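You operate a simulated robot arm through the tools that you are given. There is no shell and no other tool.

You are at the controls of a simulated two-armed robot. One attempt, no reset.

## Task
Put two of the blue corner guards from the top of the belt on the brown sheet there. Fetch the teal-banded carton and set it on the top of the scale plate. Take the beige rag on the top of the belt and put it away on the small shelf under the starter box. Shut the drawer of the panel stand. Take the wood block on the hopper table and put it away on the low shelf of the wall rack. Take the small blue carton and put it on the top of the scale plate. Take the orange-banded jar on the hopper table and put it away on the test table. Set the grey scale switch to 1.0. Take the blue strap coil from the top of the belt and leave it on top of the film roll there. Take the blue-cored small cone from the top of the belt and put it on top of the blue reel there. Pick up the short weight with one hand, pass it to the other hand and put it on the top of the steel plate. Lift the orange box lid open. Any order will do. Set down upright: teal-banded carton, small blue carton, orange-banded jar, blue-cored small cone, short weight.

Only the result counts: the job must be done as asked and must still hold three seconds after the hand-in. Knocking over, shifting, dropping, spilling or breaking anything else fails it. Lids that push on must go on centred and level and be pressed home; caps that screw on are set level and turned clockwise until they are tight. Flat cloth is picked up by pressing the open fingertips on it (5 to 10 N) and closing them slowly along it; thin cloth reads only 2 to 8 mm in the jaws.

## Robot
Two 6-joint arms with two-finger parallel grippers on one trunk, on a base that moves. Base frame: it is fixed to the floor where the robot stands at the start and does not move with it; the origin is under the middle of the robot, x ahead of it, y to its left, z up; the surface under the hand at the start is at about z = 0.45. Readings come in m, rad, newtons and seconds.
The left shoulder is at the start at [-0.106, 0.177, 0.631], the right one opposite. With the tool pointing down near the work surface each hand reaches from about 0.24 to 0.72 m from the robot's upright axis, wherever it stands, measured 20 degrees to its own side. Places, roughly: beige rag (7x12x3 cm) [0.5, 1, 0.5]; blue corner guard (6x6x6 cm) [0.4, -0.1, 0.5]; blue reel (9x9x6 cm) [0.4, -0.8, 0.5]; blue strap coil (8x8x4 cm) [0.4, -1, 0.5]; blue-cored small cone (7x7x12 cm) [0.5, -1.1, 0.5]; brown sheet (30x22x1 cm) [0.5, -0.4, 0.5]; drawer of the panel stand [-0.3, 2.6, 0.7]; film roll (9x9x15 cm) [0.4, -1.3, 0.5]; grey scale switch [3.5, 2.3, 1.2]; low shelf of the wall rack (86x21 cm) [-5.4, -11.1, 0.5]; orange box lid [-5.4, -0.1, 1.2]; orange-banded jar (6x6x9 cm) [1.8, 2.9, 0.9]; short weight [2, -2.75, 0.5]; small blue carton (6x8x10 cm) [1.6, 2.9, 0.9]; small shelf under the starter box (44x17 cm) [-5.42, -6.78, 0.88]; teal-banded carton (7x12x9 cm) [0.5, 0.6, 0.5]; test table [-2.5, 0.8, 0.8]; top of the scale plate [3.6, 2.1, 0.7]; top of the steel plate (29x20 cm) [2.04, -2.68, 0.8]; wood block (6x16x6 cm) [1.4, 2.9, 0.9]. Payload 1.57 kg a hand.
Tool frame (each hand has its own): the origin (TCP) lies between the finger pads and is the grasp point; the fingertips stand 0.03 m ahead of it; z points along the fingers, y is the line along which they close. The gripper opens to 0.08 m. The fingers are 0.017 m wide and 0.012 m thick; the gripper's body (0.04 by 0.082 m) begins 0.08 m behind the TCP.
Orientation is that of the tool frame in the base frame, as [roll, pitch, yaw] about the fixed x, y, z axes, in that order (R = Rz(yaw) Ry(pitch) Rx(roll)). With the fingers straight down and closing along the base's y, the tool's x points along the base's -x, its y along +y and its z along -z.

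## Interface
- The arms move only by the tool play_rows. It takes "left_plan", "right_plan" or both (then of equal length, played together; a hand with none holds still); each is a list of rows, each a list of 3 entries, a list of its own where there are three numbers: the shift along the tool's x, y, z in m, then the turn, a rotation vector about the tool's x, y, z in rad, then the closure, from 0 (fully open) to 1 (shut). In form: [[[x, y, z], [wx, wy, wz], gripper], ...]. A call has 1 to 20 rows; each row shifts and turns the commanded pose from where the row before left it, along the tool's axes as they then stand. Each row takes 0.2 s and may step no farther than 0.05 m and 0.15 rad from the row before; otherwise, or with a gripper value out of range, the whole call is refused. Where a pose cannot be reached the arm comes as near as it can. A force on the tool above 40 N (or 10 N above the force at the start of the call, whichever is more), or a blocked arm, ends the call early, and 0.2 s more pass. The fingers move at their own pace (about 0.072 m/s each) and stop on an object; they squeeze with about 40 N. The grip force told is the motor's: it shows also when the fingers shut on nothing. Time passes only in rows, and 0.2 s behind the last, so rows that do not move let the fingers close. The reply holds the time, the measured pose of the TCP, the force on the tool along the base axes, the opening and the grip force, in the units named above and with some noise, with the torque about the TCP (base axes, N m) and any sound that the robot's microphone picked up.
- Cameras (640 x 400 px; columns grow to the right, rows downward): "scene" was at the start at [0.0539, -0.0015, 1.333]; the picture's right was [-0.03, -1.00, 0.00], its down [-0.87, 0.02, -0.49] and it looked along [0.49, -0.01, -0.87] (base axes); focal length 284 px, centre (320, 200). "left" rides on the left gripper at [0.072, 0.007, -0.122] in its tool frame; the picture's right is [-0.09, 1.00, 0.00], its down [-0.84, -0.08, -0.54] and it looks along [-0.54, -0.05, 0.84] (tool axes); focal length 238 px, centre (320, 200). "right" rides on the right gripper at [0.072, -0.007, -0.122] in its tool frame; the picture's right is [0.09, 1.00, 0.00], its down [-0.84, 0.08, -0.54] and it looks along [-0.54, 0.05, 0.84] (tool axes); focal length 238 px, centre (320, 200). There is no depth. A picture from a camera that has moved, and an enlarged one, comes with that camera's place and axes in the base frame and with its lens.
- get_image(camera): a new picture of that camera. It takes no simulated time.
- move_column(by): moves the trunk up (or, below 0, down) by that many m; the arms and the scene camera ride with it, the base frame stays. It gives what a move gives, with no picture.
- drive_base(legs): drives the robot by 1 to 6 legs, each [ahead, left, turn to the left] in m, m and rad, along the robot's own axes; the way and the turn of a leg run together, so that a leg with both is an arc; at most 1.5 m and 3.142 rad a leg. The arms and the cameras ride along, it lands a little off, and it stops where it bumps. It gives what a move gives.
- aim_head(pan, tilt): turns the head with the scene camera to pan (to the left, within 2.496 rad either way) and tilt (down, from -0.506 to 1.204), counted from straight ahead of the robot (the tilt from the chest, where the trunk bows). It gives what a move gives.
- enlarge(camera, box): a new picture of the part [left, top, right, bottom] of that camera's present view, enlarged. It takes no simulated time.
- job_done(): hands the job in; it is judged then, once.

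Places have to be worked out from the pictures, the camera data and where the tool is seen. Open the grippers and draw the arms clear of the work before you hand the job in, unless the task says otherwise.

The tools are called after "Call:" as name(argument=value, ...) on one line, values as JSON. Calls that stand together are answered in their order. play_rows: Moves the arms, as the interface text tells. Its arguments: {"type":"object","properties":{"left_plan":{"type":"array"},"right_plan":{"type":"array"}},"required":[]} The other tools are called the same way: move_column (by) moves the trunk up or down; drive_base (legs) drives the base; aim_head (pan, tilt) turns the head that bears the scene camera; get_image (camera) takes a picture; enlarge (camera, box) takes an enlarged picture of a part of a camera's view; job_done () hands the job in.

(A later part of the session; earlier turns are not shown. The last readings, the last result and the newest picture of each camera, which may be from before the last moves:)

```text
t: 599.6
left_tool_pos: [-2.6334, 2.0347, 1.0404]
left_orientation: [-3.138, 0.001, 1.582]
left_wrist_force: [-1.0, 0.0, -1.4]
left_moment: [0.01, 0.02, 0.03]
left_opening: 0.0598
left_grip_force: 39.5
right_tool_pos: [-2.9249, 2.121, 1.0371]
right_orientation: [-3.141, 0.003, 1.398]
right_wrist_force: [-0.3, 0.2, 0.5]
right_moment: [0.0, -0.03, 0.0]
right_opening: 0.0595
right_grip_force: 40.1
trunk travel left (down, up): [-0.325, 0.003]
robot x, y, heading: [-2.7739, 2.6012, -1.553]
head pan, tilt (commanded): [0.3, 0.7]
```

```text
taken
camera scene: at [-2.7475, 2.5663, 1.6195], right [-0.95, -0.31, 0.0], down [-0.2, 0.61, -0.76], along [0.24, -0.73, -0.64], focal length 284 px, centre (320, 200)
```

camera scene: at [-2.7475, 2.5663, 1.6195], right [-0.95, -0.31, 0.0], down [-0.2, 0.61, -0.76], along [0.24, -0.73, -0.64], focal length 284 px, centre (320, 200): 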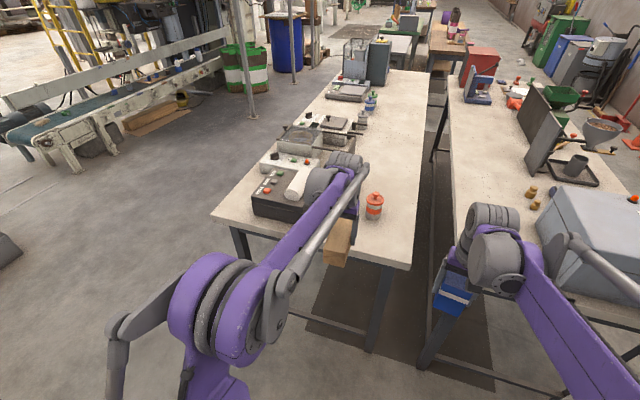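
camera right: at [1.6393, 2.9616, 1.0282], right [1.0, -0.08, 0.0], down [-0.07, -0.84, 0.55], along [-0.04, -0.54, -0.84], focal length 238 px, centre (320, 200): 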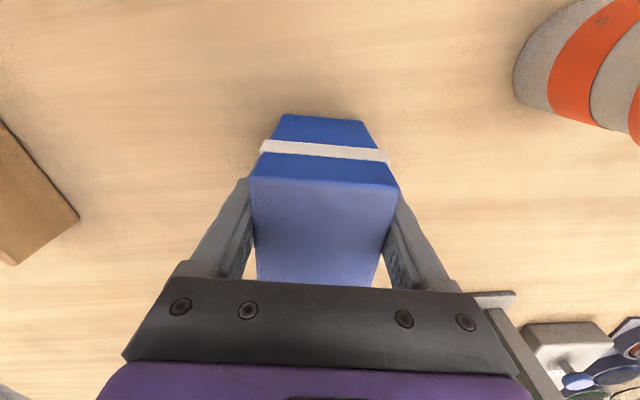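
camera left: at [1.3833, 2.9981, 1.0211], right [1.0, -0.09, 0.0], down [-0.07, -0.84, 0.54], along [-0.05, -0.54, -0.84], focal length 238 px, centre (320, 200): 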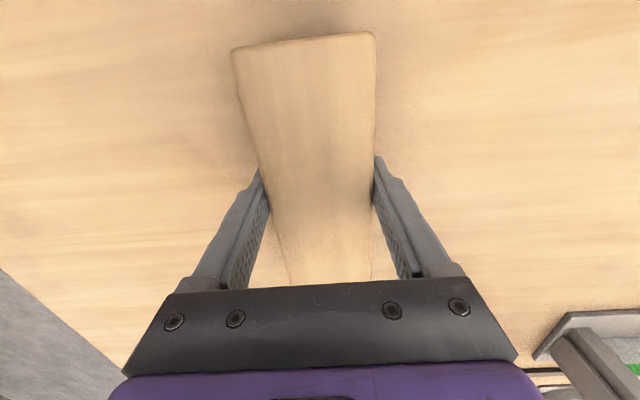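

Call:
drive_base(legs=[[0, 0, 1.553], [0.4, -0.22, 0], [1.2, -0.12, 0], [0.5, -0.58, 0]])

Call:
drive_base(legs=[[1.45, 0, 0], [1.3, -0.1, 0], [0.8, -0.15, 0]])

```text
t: 617.0
left_tool_pos: [-0.097, 1.8319, 1.0394]
left_orientation: [-3.136, 0.002, 3.141]
left_wrist_force: [-0.6, 0.5, -2.8]
left_moment: [0.0, -0.01, -0.03]
left_opening: 0.0595
left_grip_force: 39.9
right_tool_pos: [-0.1904, 1.5412, 1.0376]
right_orientation: [3.142, 0.002, 2.956]
right_wrist_force: [-0.1, 0.8, -1.2]
right_moment: [-0.02, 0.01, 0.03]
right_opening: 0.0594
right_grip_force: 40.1
trunk travel left (down, up): [-0.325, 0.003]
robot x, y, heading: [-0.6681, 1.6986, 0.001]
head pan, tilt (commanded): [0.3, 0.7]
```

```text
t: 619.6
left_tool_pos: [0.1963, 1.8326, 1.0367]
left_orientation: [-3.138, -0.002, 3.138]
left_wrist_force: [1.5, -0.7, -3.5]
left_moment: [-0.01, 0.08, -0.03]
left_opening: 0.0597
left_grip_force: 40.2
right_tool_pos: [0.1036, 1.5398, 1.0354]
right_orientation: [3.141, 0.0, 2.954]
right_wrist_force: [1.2, 0.4, -1.5]
right_moment: [-0.01, 0.07, 0.0]
right_opening: 0.0597
right_grip_force: 39.9
trunk travel left (down, up): [-0.325, 0.003]
robot x, y, heading: [-0.3774, 1.701, 0.003]
head pan, tilt (commanded): [0.3, 0.7]
stopped in leg 1: the robot was blocked; the commanded pose is now the measured one
```

The base was blocked near the bin. I look to the left to see what is touching.

Call:
aim_head(pan=1.2, tilt=0.9)

Call:
get_image(camera="scene")

Call:
aim_head(pan=-0.6, tilt=0.9)

Call:
get_image(camera="scene")

```text
t: 620.8
left_tool_pos: [0.1939, 1.8322, 1.0394]
left_orientation: [-3.136, 0.0, 3.139]
left_wrist_force: [-0.3, 0.5, -1.9]
left_moment: [0.02, 0.05, 0.02]
left_opening: 0.0594
left_grip_force: 40.0
right_tool_pos: [0.1008, 1.5414, 1.0369]
right_orientation: [-3.14, 0.004, 2.955]
right_wrist_force: [0.0, 0.2, 0.4]
right_moment: [0.01, 0.01, -0.02]
right_opening: 0.0593
right_grip_force: 40.0
trunk travel left (down, up): [-0.325, 0.003]
robot x, y, heading: [-0.3738, 1.7005, -0.0]
head pan, tilt (commanded): [1.201, 0.901]
```

```text
taken
camera scene: at [-0.3943, 1.7725, 1.6034], right [0.93, -0.36, 0.0], down [-0.28, -0.73, -0.62], along [0.22, 0.58, -0.78], focal length 284 px, centre (320, 200)
```

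scene: 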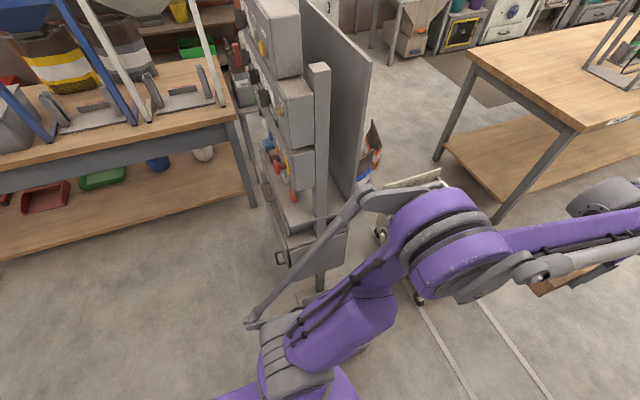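

```text
t: 622.6
left_tool_pos: [0.1941, 1.8333, 1.0399]
left_orientation: [-3.135, 0.001, 3.14]
left_wrist_force: [0.5, 0.1, -3.0]
left_moment: [-0.02, 0.01, 0.0]
left_opening: 0.0596
left_grip_force: 40.5
right_tool_pos: [0.0999, 1.5409, 1.0364]
right_orientation: [-3.141, 0.003, 2.954]
right_wrist_force: [0.0, -0.2, -1.0]
right_moment: [0.01, 0.0, -0.01]
right_opening: 0.0593
right_grip_force: 40.3
trunk travel left (down, up): [-0.325, 0.003]
robot x, y, heading: [-0.3783, 1.6995, 0.006]
head pan, tilt (commanded): [-0.6, 0.901]
```

```text
taken
camera scene: at [-0.3595, 1.6595, 1.6034], right [-0.56, -0.83, 0.0], down [-0.65, 0.44, -0.62], along [0.51, -0.35, -0.78], focal length 284 px, centre (320, 200)
```

scene: 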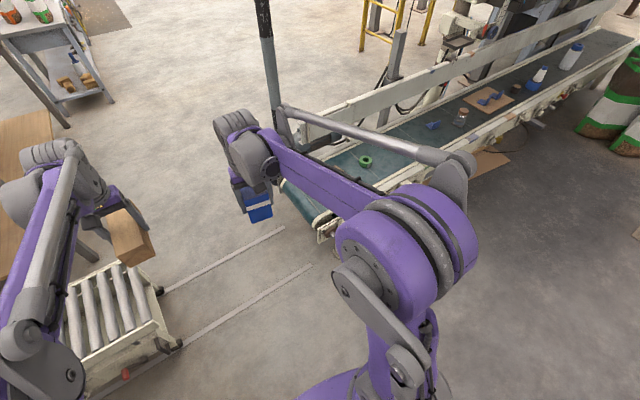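

Likely the base touched the bin (y≈1.99). I back up slightly, shift right to y≈1.63, and continue.

Call:
drive_base(legs=[[-0.1, 0, 0], [0, -0.07, 0], [0.6, 0, 0]])

Call:
aim_head(pan=2.0, tilt=0.9)

Call:
get_image(camera="scene")

```text
t: 627.6
left_tool_pos: [0.6911, 1.7629, 1.0397]
left_orientation: [-3.136, 0.001, 3.138]
left_wrist_force: [0.7, 0.0, -2.0]
left_moment: [0.02, 0.04, -0.04]
left_opening: 0.0597
left_grip_force: 39.9
right_tool_pos: [0.5972, 1.4713, 1.0375]
right_orientation: [3.141, 0.003, 2.954]
right_wrist_force: [-0.4, -0.3, 0.0]
right_moment: [-0.03, -0.04, 0.01]
right_opening: 0.0592
right_grip_force: 40.3
trunk travel left (down, up): [-0.325, 0.003]
robot x, y, heading: [0.1209, 1.6344, -0.002]
head pan, tilt (commanded): [-0.6, 0.901]
```

```text
t: 629.9
left_tool_pos: [0.6906, 1.7631, 1.0397]
left_orientation: [-3.136, 0.002, 3.138]
left_wrist_force: [0.1, -0.1, -1.8]
left_moment: [-0.01, 0.04, -0.01]
left_opening: 0.0598
left_grip_force: 40.8
right_tool_pos: [0.5977, 1.4709, 1.0381]
right_orientation: [-3.141, 0.005, 2.952]
right_wrist_force: [0.0, -0.1, -1.3]
right_moment: [0.0, 0.0, -0.03]
right_opening: 0.0598
right_grip_force: 40.6
trunk travel left (down, up): [-0.325, 0.003]
robot x, y, heading: [0.1215, 1.6324, 0.001]
head pan, tilt (commanded): [2.0, 0.901]
```

```text
taken
camera scene: at [0.0443, 1.7015, 1.6034], right [0.91, 0.42, 0.0], down [0.33, -0.71, -0.62], along [-0.26, 0.56, -0.78], focal length 284 px, centre (320, 200)
```

scene: 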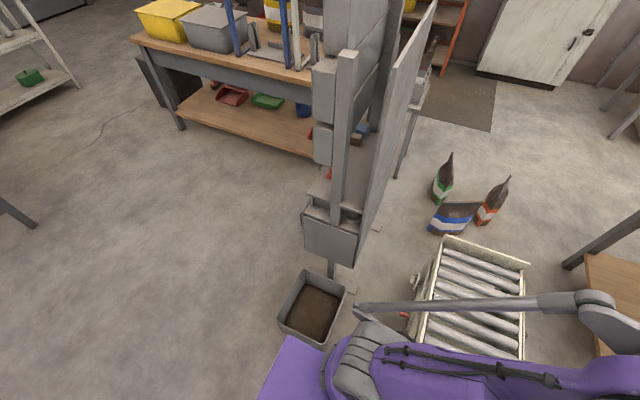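

The bin is where it was (not moved). I continue through the gap to the scale and turn to face it.

Call:
drive_base(legs=[[1.4, 0.02, 0], [1.3, -0.25, 0], [0.75, -0.32, 0], [0, 0, 1.571]])

Call:
aim_head(pan=0.0, tilt=0.75)

Call:
get_image(camera="scene")

```text
t: 651.0
left_tool_pos: [3.4488, 1.6492, 1.0392]
left_orientation: [-3.134, 0.0, -1.567]
left_wrist_force: [-0.2, -0.1, -2.5]
left_moment: [-0.04, 0.04, -0.01]
left_opening: 0.06
left_grip_force: 39.9
right_tool_pos: [3.7402, 1.5571, 1.0381]
right_orientation: [3.141, 0.003, -1.753]
right_wrist_force: [0.1, 0.4, -0.9]
right_moment: [0.01, 0.03, -0.04]
right_opening: 0.0593
right_grip_force: 39.8
trunk travel left (down, up): [-0.325, 0.003]
robot x, y, heading: [3.5815, 1.0823, 1.582]
head pan, tilt (commanded): [2.0, 0.901]
```

```text
t: 652.9
left_tool_pos: [3.4481, 1.6489, 1.04]
left_orientation: [-3.136, -0.001, -1.567]
left_wrist_force: [0.1, 0.1, -2.7]
left_moment: [-0.03, -0.03, 0.02]
left_opening: 0.0595
left_grip_force: 39.8
right_tool_pos: [3.7404, 1.557, 1.0363]
right_orientation: [-3.141, 0.001, -1.751]
right_wrist_force: [0.4, 0.4, -0.6]
right_moment: [0.0, 0.0, 0.02]
right_opening: 0.0595
right_grip_force: 39.9
trunk travel left (down, up): [-0.325, 0.003]
robot x, y, heading: [3.5771, 1.0764, 1.58]
head pan, tilt (commanded): [0.0, 0.75]
```

```text
taken
camera scene: at [3.5808, 1.1184, 1.6153], right [1.0, 0.01, 0.0], down [0.01, -0.68, -0.73], along [-0.01, 0.73, -0.68], focal length 284 px, centre (320, 200)
```

scene: 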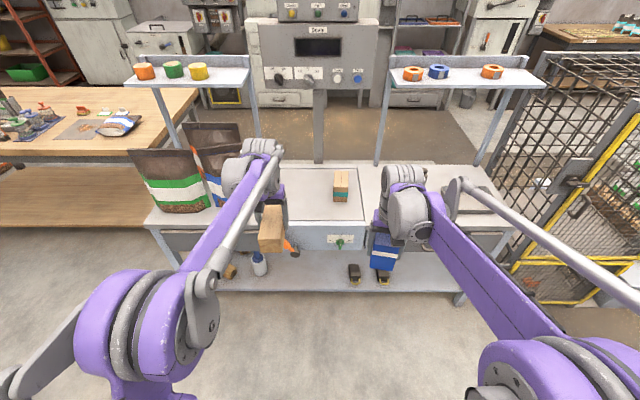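

The teal carton still stands on the plate. I pull the left hand (with block) back out of the way, then approach the scale to set the blue carton at about (3.51, 2.10).

Call:
play_rows(left_plan=[[[0.04, 0.0133, -0.005], [0, 0, 0], 0.6], [[0.04, 0.0133, -0.005], [0, 0, 0], 0.6], [[0.04, 0.0133, -0.005], [0, 0, 0], 0.6], [[0.04, 0.0133, -0.005], [0, 0, 0], 0.6], [[0.04, 0.0133, -0.005], [0, 0, 0], 0.6], [[0.03, 0.0133, -0.005], [0, 0, 0], 0.6]])

Call:
drive_base(legs=[[0.48, 0.05, -0.01]])

Call:
get_image(camera="scene")

Call:
get_image(camera="right")

```text
t: 654.3
left_tool_pos: [3.3692, 1.4168, 1.0685]
left_orientation: [-3.135, 0.002, -1.565]
left_wrist_force: [0.1, -0.1, -2.8]
left_moment: [-0.02, 0.01, -0.01]
left_opening: 0.0597
left_grip_force: 39.6
right_tool_pos: [3.7403, 1.557, 1.0366]
right_orientation: [-3.141, 0.004, -1.753]
right_wrist_force: [0.5, 0.0, -0.8]
right_moment: [-0.02, -0.05, -0.02]
right_opening: 0.0596
right_grip_force: 40.2
trunk travel left (down, up): [-0.325, 0.003]
robot x, y, heading: [3.5803, 1.0742, 1.579]
head pan, tilt (commanded): [0.0, 0.75]
```

```text
t: 657.2
left_tool_pos: [3.3221, 1.9046, 1.0684]
left_orientation: [-3.136, 0.001, -1.579]
left_wrist_force: [-0.2, 0.5, -1.5]
left_moment: [-0.04, -0.01, 0.03]
left_opening: 0.0598
left_grip_force: 39.5
right_tool_pos: [3.696, 2.0385, 1.0381]
right_orientation: [3.141, 0.003, -1.762]
right_wrist_force: [-0.3, -0.3, -0.9]
right_moment: [0.02, 0.02, 0.02]
right_opening: 0.0596
right_grip_force: 40.1
trunk travel left (down, up): [-0.325, 0.003]
robot x, y, heading: [3.532, 1.5615, 1.569]
head pan, tilt (commanded): [0.0, 0.75]
```

```text
taken
camera scene: at [3.5304, 1.6023, 1.6151], right [1.0, -0.01, 0.0], down [0.0, -0.68, -0.73], along [0.0, 0.73, -0.68], focal length 284 px, centre (320, 200)
```

scene: 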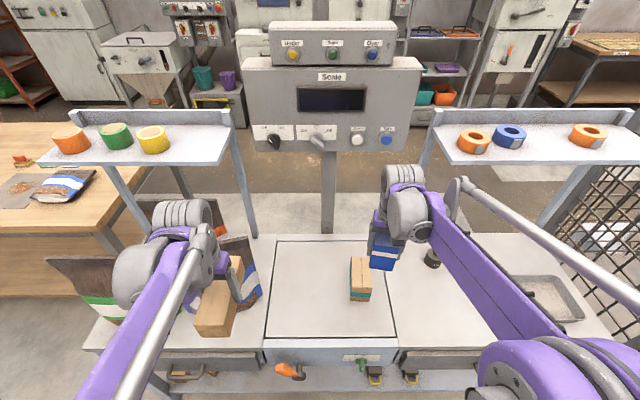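

```text
taken
camera right: at [3.688, 1.9683, 1.1582], right [-0.99, 0.1, 0.0], down [0.09, 0.83, 0.54], along [0.06, 0.54, -0.84], focal length 238 px, centre (320, 200)
```

right: 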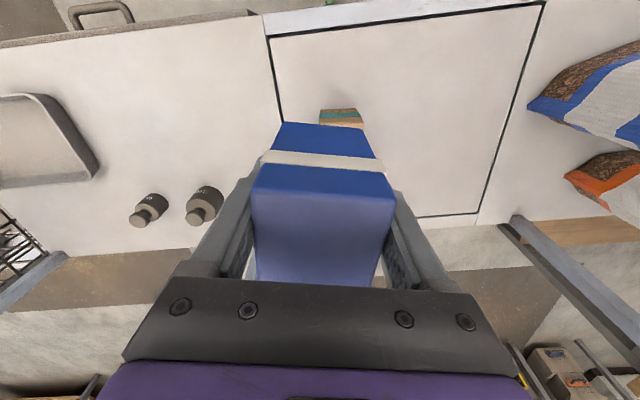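

I carry the blue carton over to (3.51, 2.10) and start lowering.

Call:
play_rows(right_plan=[[[-0.005, 0.0389, 0.01], [0, 0, 0], 0.6], [[-0.005, 0.0389, 0.01], [0, 0, 0], 0.6], [[-0.005, 0.0389, 0.022], [0, 0, 0], 0.6], [[-0.005, 0.0389, 0.025], [0, 0, 0], 0.6], [[-0.005, 0.0389, 0.025], [0, 0, 0], 0.6], [[0, 0, 0.04], [0, 0, 0], 0.6], [[0, 0, 0.04], [0, 0, 0], 0.6]])

Call:
get_image(camera="right")

Call:
get_image(camera="scene")

```text
t: 658.8
left_tool_pos: [3.3219, 1.9058, 1.067]
left_orientation: [-3.136, 0.0, -1.581]
left_wrist_force: [0.2, -0.3, -1.8]
left_moment: [-0.02, -0.01, -0.01]
left_opening: 0.0598
left_grip_force: 40.1
right_tool_pos: [3.5092, 2.1044, 0.8651]
right_orientation: [3.141, 0.003, -1.764]
right_wrist_force: [0.2, 0.3, -1.0]
right_moment: [-0.02, -0.03, -0.02]
right_opening: 0.0595
right_grip_force: 40.1
trunk travel left (down, up): [-0.325, 0.003]
robot x, y, heading: [3.5336, 1.562, 1.563]
head pan, tilt (commanded): [0.0, 0.75]
```

```text
taken
camera right: at [3.5014, 2.0325, 0.9855], right [-0.99, 0.1, 0.0], down [0.09, 0.83, 0.54], along [0.06, 0.54, -0.84], focal length 238 px, centre (320, 200)
```

right: 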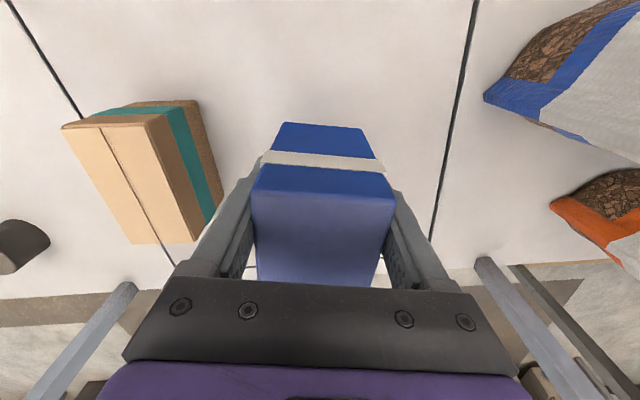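

```text
taken
camera scene: at [3.53, 1.6034, 1.6153], right [1.0, -0.01, 0.0], down [0.0, -0.68, -0.73], along [0.0, 0.73, -0.68], focal length 284 px, centre (320, 200)
```

scene: 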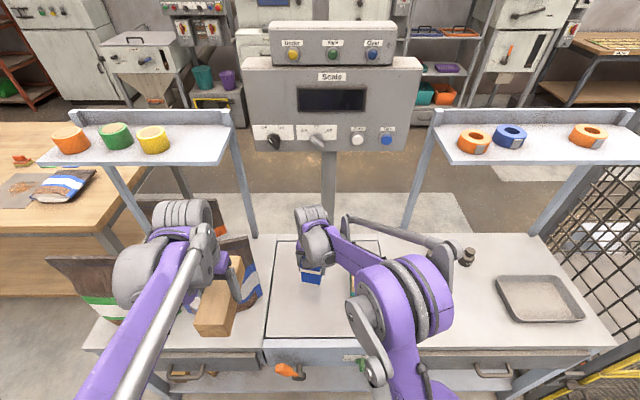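

Well clear of the teal carton. I lower to just above the plate and then creep.

Call:
play_rows(right_plan=[[[0, 0, 0.04], [0, 0, 0], 0.6], [[0, 0, 0.03], [0, 0, 0], 0.6], [[0, 0, 0.008], [0, 0, 0], 0.6], [[0, 0, 0], [0, 0, 0], 0.6]])

Call:
play_rows(right_plan=[[[0, 0, 0.004], [0, 0, 0], 0.6], [[0, 0, 0], [0, 0, 0], 0.6]])

```text
t: 659.8
left_tool_pos: [3.3223, 1.9057, 1.0688]
left_orientation: [-3.137, -0.001, -1.579]
left_wrist_force: [0.2, 0.5, -2.4]
left_moment: [-0.01, 0.0, 0.01]
left_opening: 0.0594
left_grip_force: 40.0
right_tool_pos: [3.5102, 2.1034, 0.7867]
right_orientation: [-3.141, 0.002, -1.765]
right_wrist_force: [-0.2, 0.3, -0.4]
right_moment: [-0.02, 0.01, -0.03]
right_opening: 0.0594
right_grip_force: 40.0
trunk travel left (down, up): [-0.325, 0.003]
robot x, y, heading: [3.5295, 1.5609, 1.568]
head pan, tilt (commanded): [0.0, 0.75]
```

```text
t: 660.4
left_tool_pos: [3.3223, 1.906, 1.0692]
left_orientation: [-3.136, -0.001, -1.58]
left_wrist_force: [0.1, 0.2, -2.4]
left_moment: [-0.02, -0.05, -0.01]
left_opening: 0.0598
left_grip_force: 40.1
right_tool_pos: [3.5086, 2.1025, 0.7833]
right_orientation: [3.142, 0.003, -1.764]
right_wrist_force: [0.1, 0.7, -0.5]
right_moment: [0.0, 0.0, 0.03]
right_opening: 0.0597
right_grip_force: 40.3
trunk travel left (down, up): [-0.325, 0.003]
robot x, y, heading: [3.5342, 1.5651, 1.565]
head pan, tilt (commanded): [0.0, 0.75]
```

Call:
play_rows(right_plan=[[[0, 0, 0.004], [0, 0, 0], 0.6], [[0, 0, 0], [0, 0, 0], 0.6]])

Call:
play_rows(right_plan=[[[0, 0, 0.003], [0, 0, 0], 0.6], [[0, 0, 0], [0, 0, 0], 0.6]])

```text
t: 661.0
left_tool_pos: [3.323, 1.9052, 1.0687]
left_orientation: [-3.136, 0.001, -1.579]
left_wrist_force: [0.3, -0.1, -2.4]
left_moment: [-0.01, -0.01, -0.02]
left_opening: 0.0598
left_grip_force: 40.0
right_tool_pos: [3.5097, 2.1028, 0.7797]
right_orientation: [-3.14, 0.002, -1.764]
right_wrist_force: [0.7, 0.8, -1.6]
right_moment: [-0.05, 0.04, 0.01]
right_opening: 0.0595
right_grip_force: 39.9
trunk travel left (down, up): [-0.325, 0.003]
robot x, y, heading: [3.536, 1.5624, 1.562]
head pan, tilt (commanded): [0.0, 0.75]
```

```text
t: 661.6
left_tool_pos: [3.3223, 1.9054, 1.069]
left_orientation: [-3.137, 0.002, -1.578]
left_wrist_force: [0.0, 0.3, -2.8]
left_moment: [0.02, 0.01, 0.05]
left_opening: 0.0596
left_grip_force: 39.6
right_tool_pos: [3.5102, 2.1028, 0.7772]
right_orientation: [3.142, 0.004, -1.765]
right_wrist_force: [-0.7, 0.5, 10.4]
right_moment: [0.55, -0.1, 0.02]
right_opening: 0.0595
right_grip_force: 40.4
trunk travel left (down, up): [-0.325, 0.003]
robot x, y, heading: [3.5319, 1.5611, 1.562]
head pan, tilt (commanded): [0.0, 0.75]
```

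Contact (10 N). I release and rise straight up.

Call:
play_rows(right_plan=[[[0, 0, 0.0005], [0, 0, 0], 0.6], [[0, 0, 0], [0, 0, 0], 0.3], [[0, 0, 0], [0, 0, 0], 0.1], [[0, 0, 0], [0, 0, 0], 0.0], [[0, 0, 0], [0, 0, 0], 0.0], [[0, 0, -0.04], [0, 0, 0], 0.0], [[0, 0, -0.05], [0, 0, 0], 0.0], [[0, 0, -0.05], [0, 0, 0], 0.0], [[0.02, 0, -0.03], [0, 0, 0], 0.0]])

Call:
get_image(camera="right")

Call:
enlarge(camera="scene", box=[240, 60, 440, 360])

```text
t: 663.6
left_tool_pos: [3.3232, 1.9054, 1.0684]
left_orientation: [-3.138, 0.001, -1.579]
left_wrist_force: [-0.2, -0.8, -2.6]
left_moment: [-0.01, -0.01, 0.01]
left_opening: 0.0596
left_grip_force: 39.9
right_tool_pos: [3.5056, 2.0823, 0.9466]
right_orientation: [-3.141, 0.002, -1.765]
right_wrist_force: [0.0, -0.4, -0.1]
right_moment: [0.03, -0.06, 0.03]
right_opening: 0.0798
right_grip_force: 0.0
trunk travel left (down, up): [-0.325, 0.003]
robot x, y, heading: [3.5323, 1.5633, 1.558]
head pan, tilt (commanded): [0.0, 0.75]
```

```text
taken
camera right: at [3.4979, 2.0102, 1.0669], right [-0.99, 0.1, 0.0], down [0.09, 0.83, 0.55], along [0.06, 0.54, -0.84], focal length 238 px, centre (320, 200)
```

right: 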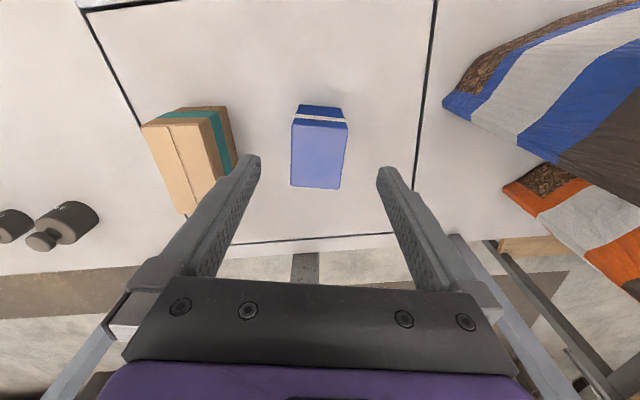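

```text
1.33 times, centred on (340, 210) of scene
camera zoom: at [3.5304, 1.6012, 1.6153], right [1.0, -0.01, 0.0], down [0.0, -0.68, -0.73], along [0.0, 0.73, -0.68], focal length 379 px, centre (293, 187)
```

zoom: 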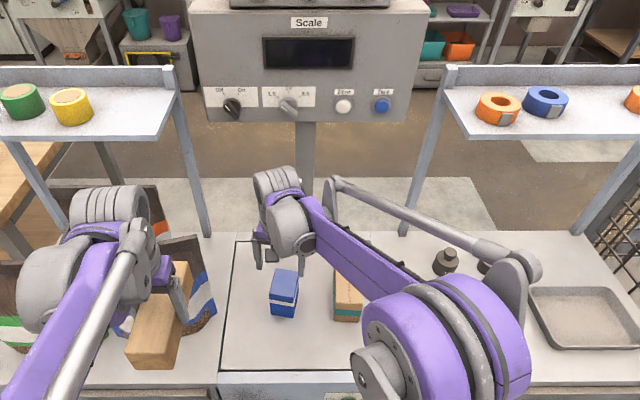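

Both cartons stand on the plate. I double-check the switch position, then back away.

Call:
enlarge(camera="scene", box=[250, 110, 400, 170])

Call:
drive_base(legs=[[-0.5, 0, 0]])

```text
4.27 times, centred on (325, 140) of scene
camera zoom: at [3.5304, 1.6012, 1.6153], right [1.0, -0.01, 0.0], down [0.0, -0.68, -0.73], along [0.0, 0.73, -0.68], focal length 1213 px, centre (299, 456)
```

zoom: 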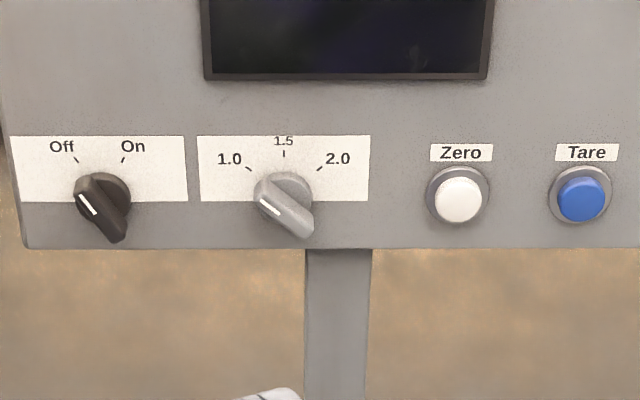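

```text
t: 666.5
left_tool_pos: [3.32, 1.4099, 1.0677]
left_orientation: [-3.136, 0.004, -1.58]
left_wrist_force: [-0.3, 0.4, -2.2]
left_moment: [-0.05, -0.01, -0.03]
left_opening: 0.0596
left_grip_force: 40.0
right_tool_pos: [3.5033, 1.5878, 0.9459]
right_orientation: [-3.141, 0.004, -1.763]
right_wrist_force: [-0.5, 1.0, -0.3]
right_moment: [0.0, 0.06, 0.0]
right_opening: 0.08
right_grip_force: 0.2
trunk travel left (down, up): [-0.325, 0.003]
robot x, y, heading: [3.5274, 1.0667, 1.563]
head pan, tilt (commanded): [0.0, 0.75]
```

The pointer is right on 1.0. Next the rag: I lower the trunk, turn west and go back through the gap to the belt's near side.

Call:
move_column(by=-0.25)

Call:
play_rows(right_plan=[[[0.02, -0.03, -0.03], [0, 0, -0.06], 0], [[0.02, -0.03, -0.03], [0, 0, -0.06], 0], [[0.0, -0.03, -0.03], [0, 0, -0.06], 0], [[0.0, -0.03, 0], [0, 0, 0], 0]])

Call:
drive_base(legs=[[0, 0, 1.578], [1.2, -0.53, 0], [1.3, -0.03, 0], [1.45, 0, 0]])

```text
t: 669.1
left_tool_pos: [3.3192, 1.4107, 0.818]
left_orientation: [-3.136, 0.001, -1.578]
left_wrist_force: [-0.2, 0.8, -2.3]
left_moment: [0.0, 0.02, 0.0]
left_opening: 0.0594
left_grip_force: 39.6
right_tool_pos: [3.5021, 1.5867, 0.6948]
right_orientation: [3.141, 0.003, -1.764]
right_wrist_force: [0.0, -0.6, 0.1]
right_moment: [0.02, 0.0, -0.01]
right_opening: 0.08
right_grip_force: 0.1
trunk travel left (down, up): [-0.075, 0.253]
robot x, y, heading: [3.5319, 1.0671, 1.568]
head pan, tilt (commanded): [0.0, 0.75]
```

```text
t: 670.1
left_tool_pos: [3.3202, 1.4105, 0.8191]
left_orientation: [-3.135, -0.001, -1.58]
left_wrist_force: [0.3, -0.1, -2.9]
left_moment: [0.0, 0.0, 0.02]
left_opening: 0.0601
left_grip_force: 40.0
right_tool_pos: [3.6153, 1.535, 0.785]
right_orientation: [-3.141, 0.003, -1.585]
right_wrist_force: [0.4, 0.1, 0.1]
right_moment: [0.0, -0.02, -0.03]
right_opening: 0.08
right_grip_force: 0.1
trunk travel left (down, up): [-0.075, 0.253]
robot x, y, heading: [3.5292, 1.0667, 1.565]
head pan, tilt (commanded): [0.0, 0.75]
```

```text
t: 693.5
left_tool_pos: [-0.776, 1.3652, 0.8187]
left_orientation: [-3.137, 0.0, 0.009]
left_wrist_force: [0.1, -0.6, -2.9]
left_moment: [0.02, -0.05, 0.01]
left_opening: 0.0597
left_grip_force: 39.5
right_tool_pos: [-0.9064, 1.6592, 0.7847]
right_orientation: [3.142, 0.005, 0.004]
right_wrist_force: [0.5, 0.0, -0.5]
right_moment: [0.02, -0.01, 0.03]
right_opening: 0.0801
right_grip_force: 0.0
trunk travel left (down, up): [-0.075, 0.253]
robot x, y, heading: [-0.4357, 1.5811, -3.131]
head pan, tilt (commanded): [0.0, 0.75]
```

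Call:
drive_base(legs=[[0.35, 0.3, 0], [0, 0, 3.131], [0.3, -0.25, 0]])

Call:
aim_head(pan=0.0, tilt=0.8)

Call:
get_image(camera="scene")

```text
t: 706.4
left_tool_pos: [-0.1418, 1.2387, 0.8177]
left_orientation: [-3.137, -0.003, 3.136]
left_wrist_force: [0.2, 0.9, -2.9]
left_moment: [0.03, 0.04, 0.01]
left_opening: 0.0599
left_grip_force: 39.5
right_tool_pos: [-0.0155, 0.9426, 0.7848]
right_orientation: [-3.141, 0.004, 3.134]
right_wrist_force: [-0.2, -0.1, -0.9]
right_moment: [0.0, 0.02, 0.01]
right_opening: 0.08
right_grip_force: 0.1
trunk travel left (down, up): [-0.075, 0.253]
robot x, y, heading: [-0.483, 1.0291, 0.0]
head pan, tilt (commanded): [0.0, 0.75]
```

```text
t: 707.1
left_tool_pos: [-0.1412, 1.2385, 0.8188]
left_orientation: [-3.136, -0.001, 3.136]
left_wrist_force: [0.8, -0.2, -2.7]
left_moment: [0.01, 0.05, 0.04]
left_opening: 0.06
left_grip_force: 40.1
right_tool_pos: [-0.0163, 0.9434, 0.7856]
right_orientation: [-3.142, 0.004, 3.132]
right_wrist_force: [0.8, 0.2, 0.5]
right_moment: [-0.04, 0.01, 0.04]
right_opening: 0.0801
right_grip_force: 0.0
trunk travel left (down, up): [-0.075, 0.253]
robot x, y, heading: [-0.4827, 1.0284, -0.001]
head pan, tilt (commanded): [0.0, 0.799]
```

```text
taken
camera scene: at [-0.4149, 1.029, 1.3519], right [0.0, -1.0, 0.0], down [-0.72, 0.0, -0.7], along [0.7, 0.0, -0.72], focal length 284 px, centre (320, 200)
```

scene: 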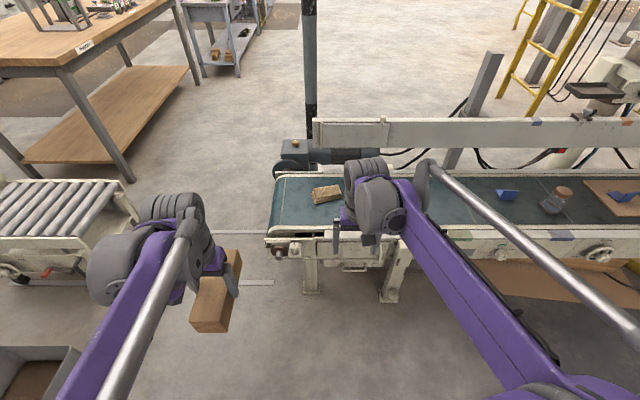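

The rag is at about (0.48, 1.00). I drive 0.35 m forward to reach it, staying clear of the conveyor's feet.

Call:
drive_base(legs=[[0.35, 0, 0]])

Call:
get_image(camera="right")

Call:
enlarge(camera="scene", box=[220, 150, 440, 330])

```text
t: 709.3
left_tool_pos: [0.2071, 1.2381, 0.8184]
left_orientation: [-3.136, 0.0, 3.136]
left_wrist_force: [0.1, -0.2, -1.5]
left_moment: [0.0, 0.01, 0.0]
left_opening: 0.0598
left_grip_force: 40.1
right_tool_pos: [0.3333, 0.9425, 0.7848]
right_orientation: [-3.141, 0.004, 3.133]
right_wrist_force: [0.5, 0.6, 0.1]
right_moment: [0.0, 0.01, 0.0]
right_opening: 0.08
right_grip_force: 0.0
trunk travel left (down, up): [-0.075, 0.253]
robot x, y, heading: [-0.1346, 1.0272, -0.003]
head pan, tilt (commanded): [0.0, 0.799]
```

```text
taken
camera right: at [0.2608, 0.938, 0.9061], right [-0.08, 1.0, 0.0], down [0.84, 0.07, 0.54], along [0.54, 0.04, -0.84], focal length 238 px, centre (320, 200)
```

right: 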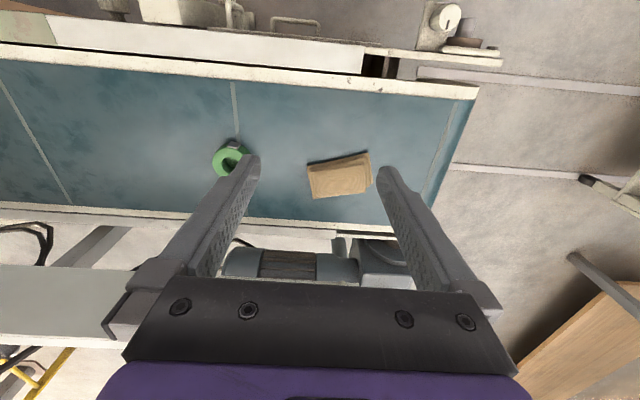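

```text
2.22 times, centred on (330, 240) of scene
camera zoom: at [-0.0656, 1.0282, 1.3518], right [0.0, -1.0, 0.0], down [-0.72, 0.0, -0.7], along [0.7, 0.0, -0.72], focal length 632 px, centre (298, 111)
```

zoom: 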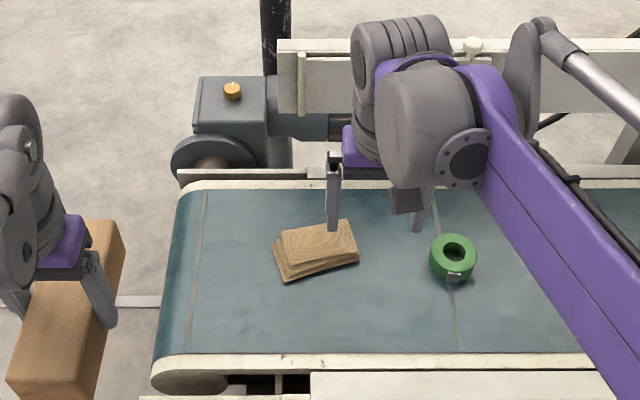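

Call:
enlarge(camera="right", box=[290, 130, 390, 210])

Call:
enlarge(camera="scene", box=[300, 210, 350, 250])

```text
5.00 times, centred on (340, 170) of right
camera zoom: at [0.2608, 0.938, 0.9061], right [-0.08, 1.0, 0.0], down [0.84, 0.07, 0.54], along [0.54, 0.04, -0.84], focal length 1192 px, centre (220, 350)
```

zoom: 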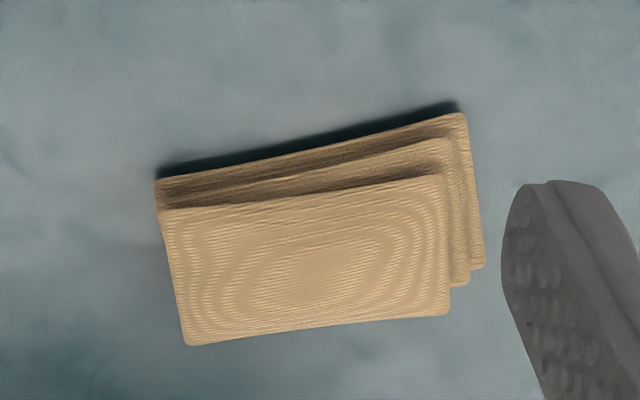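

```text
10.00 times, centred on (325, 230) of scene
camera zoom: at [-0.0656, 1.0282, 1.3518], right [0.0, -1.0, 0.0], down [-0.72, 0.0, -0.7], along [0.7, 0.0, -0.72], focal length 2843 px, centre (270, -100)
```

zoom: 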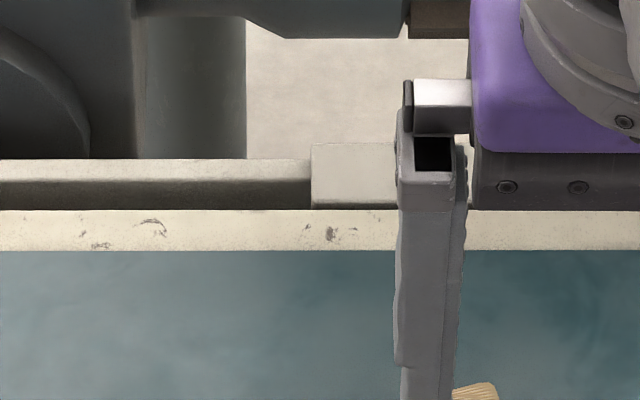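

The rag is a folded 3-layer stack, ~6.5–7 cm across at its middle, turned ~0.25 rad. I rotate the right hand to close across its short side and move above it.

Call:
play_rows(right_plan=[[[0, 0, 0], [0, 0, 0.1467], 0], [[0, 0, 0], [0, 0, 0.1467], 0], [[0, 0, 0], [0, 0, 0.1467], 0], [[0, 0, 0], [0, 0, 0.1467], 0], [[0, 0, 0], [0, 0, 0.1467], 0], [[0, 0, 0], [0, 0, 0.1467], 0], [[0, 0, 0], [0, 0, 0.1467], 0], [[0, 0, 0], [0, 0, 0.1467], 0], [[0, 0, 0], [0, 0, 0.1467], 0], [[0.0006, 0.0321, 0.036], [0, 0, 0], 0], [[0.0006, 0.0321, 0.036], [0, 0, 0], 0], [[0.0006, 0.0321, 0.036], [0, 0, 0], 0], [[0.0006, 0.0321, 0.036], [0, 0, 0], 0], [[0.0006, 0.0321, 0.036], [0, 0, 0], 0]])

Call:
get_image(camera="right")

Call:
get_image(camera="scene")

```text
t: 712.3
left_tool_pos: [0.2077, 1.2389, 0.8181]
left_orientation: [-3.136, 0.0, 3.136]
left_wrist_force: [-0.2, 0.0, -2.1]
left_moment: [0.01, -0.02, 0.0]
left_opening: 0.0597
left_grip_force: 40.3
right_tool_pos: [0.4881, 0.9845, 0.6057]
right_orientation: [3.138, 0.002, 1.81]
right_wrist_force: [0.6, -0.3, -0.7]
right_moment: [0.03, 0.02, 0.01]
right_opening: 0.0797
right_grip_force: 0.1
trunk travel left (down, up): [-0.075, 0.253]
robot x, y, heading: [-0.1353, 1.0271, -0.001]
head pan, tilt (commanded): [0.0, 0.799]
```

```text
taken
camera right: at [0.4648, 1.0545, 0.7264], right [0.95, 0.33, 0.0], down [0.27, -0.79, 0.54], along [0.18, -0.51, -0.84], focal length 238 px, centre (320, 200)
```

right: 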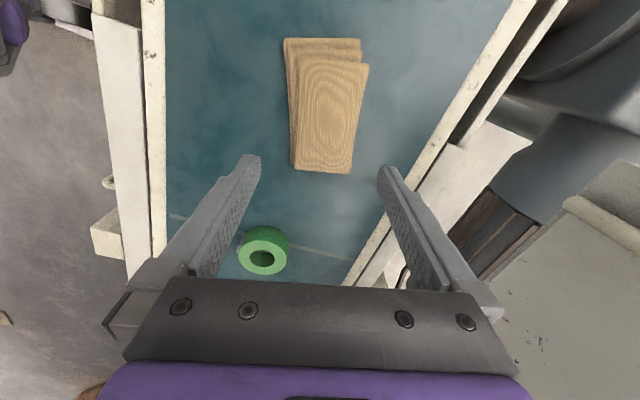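

```text
taken
camera scene: at [-0.0654, 1.0283, 1.3518], right [0.0, -1.0, 0.0], down [-0.72, 0.0, -0.7], along [0.7, 0.0, -0.72], focal length 284 px, centre (320, 200)
```

scene: 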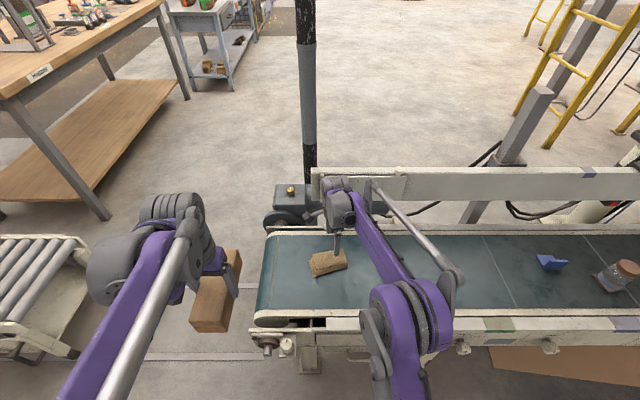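

Call:
enlarge(camera="right", box=[260, 20, 390, 190])

```text
2.35 times, centred on (325, 105) of right
camera zoom: at [0.4648, 1.0545, 0.7264], right [0.95, 0.33, 0.0], down [0.27, -0.79, 0.54], along [0.18, -0.51, -0.84], focal length 561 px, centre (308, 424)
```

zoom: 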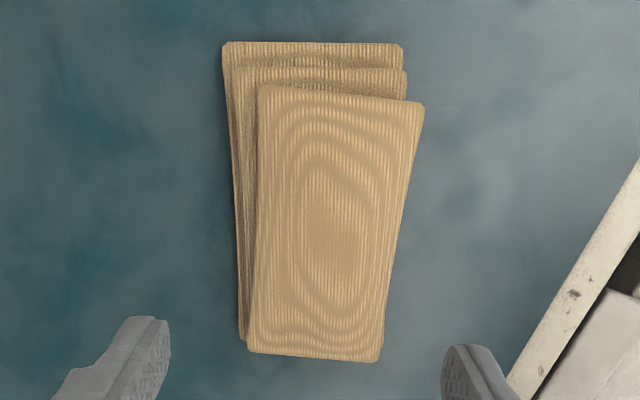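

The stack is narrowest (~6.5 cm) toward its −y end. I shift there, descend with open fingers around it, and close slowly.

Call:
play_rows(right_plan=[[[-0.03, 0.0005, 0], [0, 0, 0], 0], [[0, 0, 0.04], [0, 0, 0], 0], [[0, 0, 0.04], [0, 0, 0], 0], [[0, 0, 0.034], [0, 0, 0], 0], [[0, 0, 0], [0, 0, 0], 0]])

Call:
get_image(camera="right")

```text
t: 713.5
left_tool_pos: [0.207, 1.2375, 0.8184]
left_orientation: [-3.137, 0.0, 3.135]
left_wrist_force: [-0.5, -0.4, -3.6]
left_moment: [-0.02, 0.01, 0.0]
left_opening: 0.0601
left_grip_force: 40.2
right_tool_pos: [0.4958, 0.9556, 0.4917]
right_orientation: [3.138, 0.002, 1.81]
right_wrist_force: [0.2, 0.0, -0.4]
right_moment: [-0.04, -0.02, -0.01]
right_opening: 0.0798
right_grip_force: 0.0
trunk travel left (down, up): [-0.075, 0.253]
robot x, y, heading: [-0.1334, 1.0263, 0.0]
head pan, tilt (commanded): [0.0, 0.799]
```

```text
taken
camera right: at [0.4724, 1.0244, 0.6126], right [0.95, 0.33, 0.0], down [0.27, -0.79, 0.54], along [0.18, -0.51, -0.84], focal length 238 px, centre (320, 200)
```

right: 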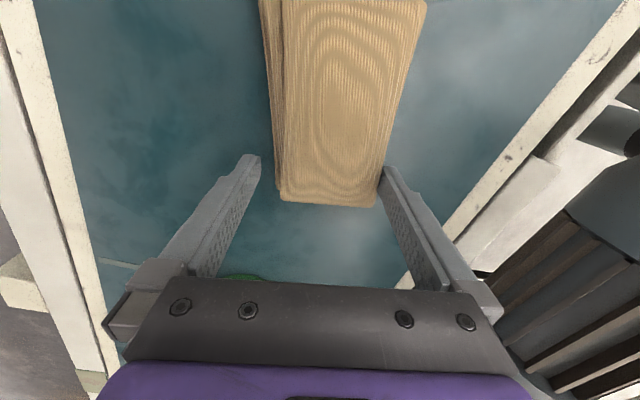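

The rag is a bit nearer the right finger; I shift 5 mm, lower 5 mm more, and close slowly.

Call:
play_rows(right_plan=[[[0, 0.005, 0.0], [0, 0, 0], 0], [[0, 0, 0.006], [0, 0, 0], 0], [[0, 0, 0], [0, 0, 0], 0.1], [[0, 0, 0], [0, 0, 0], 0.2], [[0, 0, 0], [0, 0, 0], 0.3], [[0, 0, 0], [0, 0, 0], 0.4], [[0, 0, 0], [0, 0, 0], 0.5], [[0, 0, 0], [0, 0, 0], 0.5]])

Call:
get_image(camera="right")

```text
t: 715.3
left_tool_pos: [0.207, 1.2372, 0.8181]
left_orientation: [-3.136, 0.001, 3.134]
left_wrist_force: [-0.3, 0.1, -2.9]
left_moment: [0.0, 0.02, 0.01]
left_opening: 0.0596
left_grip_force: 39.8
right_tool_pos: [0.5028, 0.9579, 0.4849]
right_orientation: [3.138, 0.001, 1.809]
right_wrist_force: [-0.3, -0.6, -0.5]
right_moment: [-0.05, -0.02, 0.01]
right_opening: 0.0646
right_grip_force: 39.9
trunk travel left (down, up): [-0.075, 0.253]
robot x, y, heading: [-0.1359, 1.0273, -0.002]
head pan, tilt (commanded): [0.0, 0.799]
```

```text
taken
camera right: at [0.4778, 1.0256, 0.6072], right [0.95, 0.33, 0.0], down [0.27, -0.79, 0.54], along [0.18, -0.51, -0.84], focal length 238 px, centre (320, 200)
```

right: 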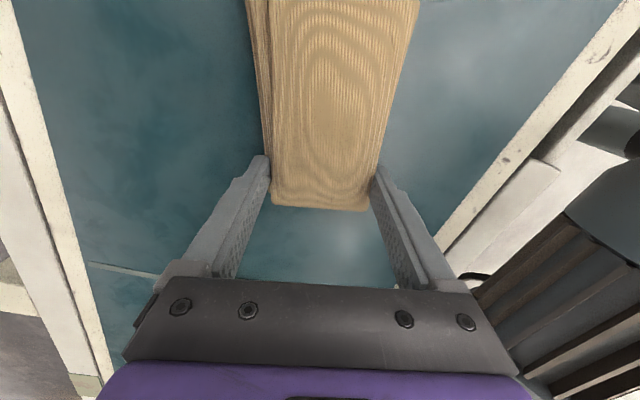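

It grips like a solid (64.6 mm). I lift gently and check.

Call:
play_rows(right_plan=[[[0, 0, -0.015], [0, 0, 0], 0.6], [[0, 0, -0.02], [0, 0, 0], 0.6], [[0, 0, -0.03], [0, 0, 0], 0.6], [[0, 0, 0], [0, 0, 0], 0.6]])

Call:
get_image(camera="right")

Call:
enlarge(camera="scene", box=[220, 170, 440, 330])

```text
t: 716.3
left_tool_pos: [0.2065, 1.2388, 0.8192]
left_orientation: [-3.137, 0.0, 3.136]
left_wrist_force: [0.6, -0.4, -2.8]
left_moment: [0.01, 0.05, -0.01]
left_opening: 0.0598
left_grip_force: 40.4
right_tool_pos: [0.5016, 0.9551, 0.5514]
right_orientation: [3.138, 0.002, 1.81]
right_wrist_force: [-0.7, 0.4, -0.9]
right_moment: [-0.01, 0.01, -0.01]
right_opening: 0.0649
right_grip_force: 40.0
trunk travel left (down, up): [-0.075, 0.253]
robot x, y, heading: [-0.133, 1.0266, -0.001]
head pan, tilt (commanded): [0.0, 0.799]
```

```text
taken
camera right: at [0.4775, 1.0247, 0.6725], right [0.95, 0.33, 0.0], down [0.27, -0.79, 0.54], along [0.18, -0.51, -0.84], focal length 238 px, centre (320, 200)
```

right: 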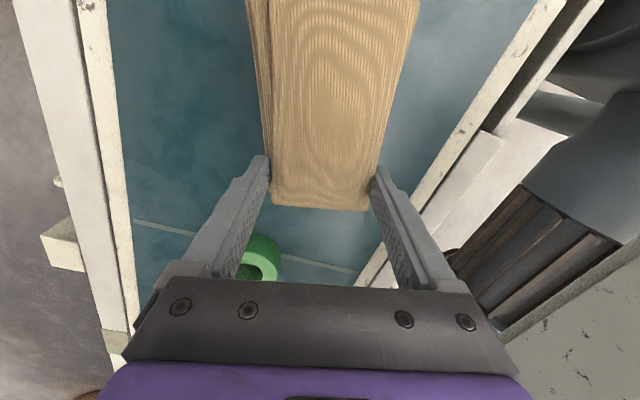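

```text
2.50 times, centred on (330, 250) of scene
camera zoom: at [-0.066, 1.0282, 1.3518], right [0.0, -1.0, 0.0], down [-0.72, 0.0, -0.7], along [0.7, 0.0, -0.72], focal length 711 px, centre (295, 75)
```

zoom: 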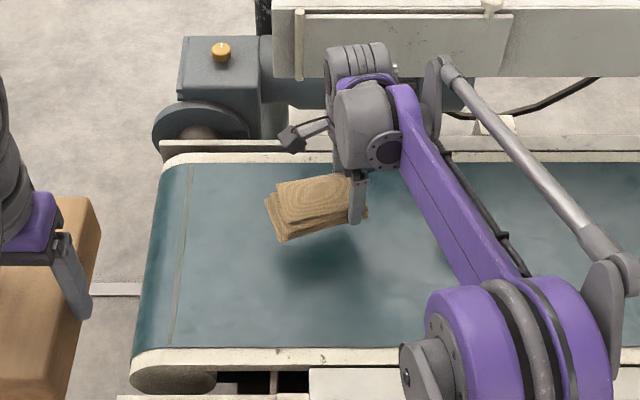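

The rag lifts cleanly. I raise it to carry height, back away from the belt, and look for the route to the south-west.

Call:
play_rows(right_plan=[[[0, 0, -0.045], [0, 0, 0], 0.6], [[0.005, -0.0195, -0.04], [0, 0, 0], 0.6], [[0.005, -0.0195, -0.04], [0, 0, 0], 0.6], [[0.005, -0.0195, -0.04], [0, 0, 0], 0.6], [[0.005, -0.0195, -0.04], [0, 0, 0], 0.6], [[0.005, -0.0195, -0.03], [0, 0, 0], 0.6]])

Call:
drive_base(legs=[[-0.45, 0, 0], [-0.8, -0.4, 0], [0, 0, -1.571]])

Call:
aim_head(pan=0.0, tilt=0.3)

Call:
get_image(camera="scene")

Call:
aim_head(pan=-0.8, tilt=0.3)

Call:
get_image(camera="scene")

```text
t: 717.7
left_tool_pos: [0.2073, 1.2394, 0.8178]
left_orientation: [-3.136, 0.001, 3.136]
left_wrist_force: [-0.4, 0.6, -2.7]
left_moment: [-0.02, 0.0, 0.01]
left_opening: 0.0595
left_grip_force: 40.5
right_tool_pos: [0.3986, 0.958, 0.7844]
right_orientation: [3.139, 0.002, 1.81]
right_wrist_force: [-0.9, -0.6, -2.0]
right_moment: [-0.03, -0.02, 0.03]
right_opening: 0.0647
right_grip_force: 40.2
trunk travel left (down, up): [-0.075, 0.253]
robot x, y, heading: [-0.135, 1.0288, 0.001]
head pan, tilt (commanded): [0.0, 0.799]
```

```text
t: 728.6
left_tool_pos: [-1.1691, 0.2924, 0.817]
left_orientation: [-3.136, -0.001, 1.571]
left_wrist_force: [-0.6, 0.3, -2.8]
left_moment: [0.02, 0.02, 0.01]
left_opening: 0.0599
left_grip_force: 39.8
right_tool_pos: [-1.4477, 0.0967, 0.7842]
right_orientation: [3.138, 0.001, 0.246]
right_wrist_force: [-0.2, 1.0, 0.2]
right_moment: [-0.03, 0.04, 0.01]
right_opening: 0.0648
right_grip_force: 40.0
trunk travel left (down, up): [-0.075, 0.253]
robot x, y, heading: [-1.3776, 0.6331, -1.566]
head pan, tilt (commanded): [0.0, 0.799]
```

```text
t: 729.5
left_tool_pos: [-1.1678, 0.2921, 0.8183]
left_orientation: [-3.137, 0.0, 1.572]
left_wrist_force: [0.0, -0.4, -1.3]
left_moment: [0.01, -0.02, 0.03]
left_opening: 0.0596
left_grip_force: 39.9
right_tool_pos: [-1.4463, 0.0973, 0.784]
right_orientation: [3.137, 0.003, 0.247]
right_wrist_force: [0.0, -0.9, 0.2]
right_moment: [-0.01, 0.02, 0.01]
right_opening: 0.0649
right_grip_force: 39.5
trunk travel left (down, up): [-0.075, 0.253]
robot x, y, heading: [-1.3842, 0.6337, -1.564]
head pan, tilt (commanded): [0.0, 0.3]
```

```text
taken
camera scene: at [-1.3816, 0.5502, 1.3961], right [-1.0, -0.01, 0.0], down [0.0, 0.3, -0.95], along [0.01, -0.95, -0.3], focal length 284 px, centre (320, 200)
```

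scene: 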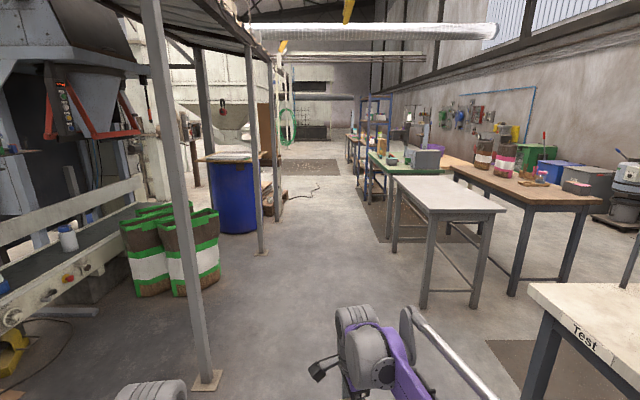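

```text
t: 730.6
left_tool_pos: [-1.1683, 0.2923, 0.8172]
left_orientation: [-3.137, 0.0, 1.573]
left_wrist_force: [0.2, -0.4, -1.9]
left_moment: [0.0, 0.01, -0.04]
left_opening: 0.0597
left_grip_force: 40.1
right_tool_pos: [-1.4465, 0.0969, 0.7845]
right_orientation: [3.139, 0.003, 0.246]
right_wrist_force: [0.3, -0.3, -1.2]
right_moment: [-0.03, 0.02, 0.02]
right_opening: 0.0651
right_grip_force: 40.2
trunk travel left (down, up): [-0.075, 0.253]
robot x, y, heading: [-1.3802, 0.6334, -1.565]
head pan, tilt (commanded): [-0.799, 0.3]
```

```text
taken
camera scene: at [-1.4487, 0.5781, 1.3962], right [-0.7, 0.71, 0.0], down [0.21, 0.21, -0.96], along [-0.68, -0.67, -0.3], focal length 284 px, centre (320, 200)
```

scene: 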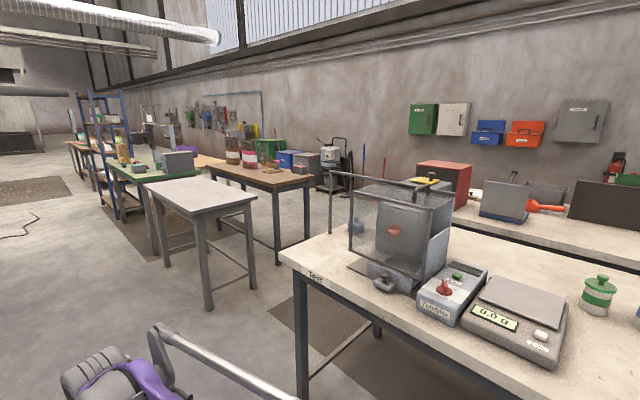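

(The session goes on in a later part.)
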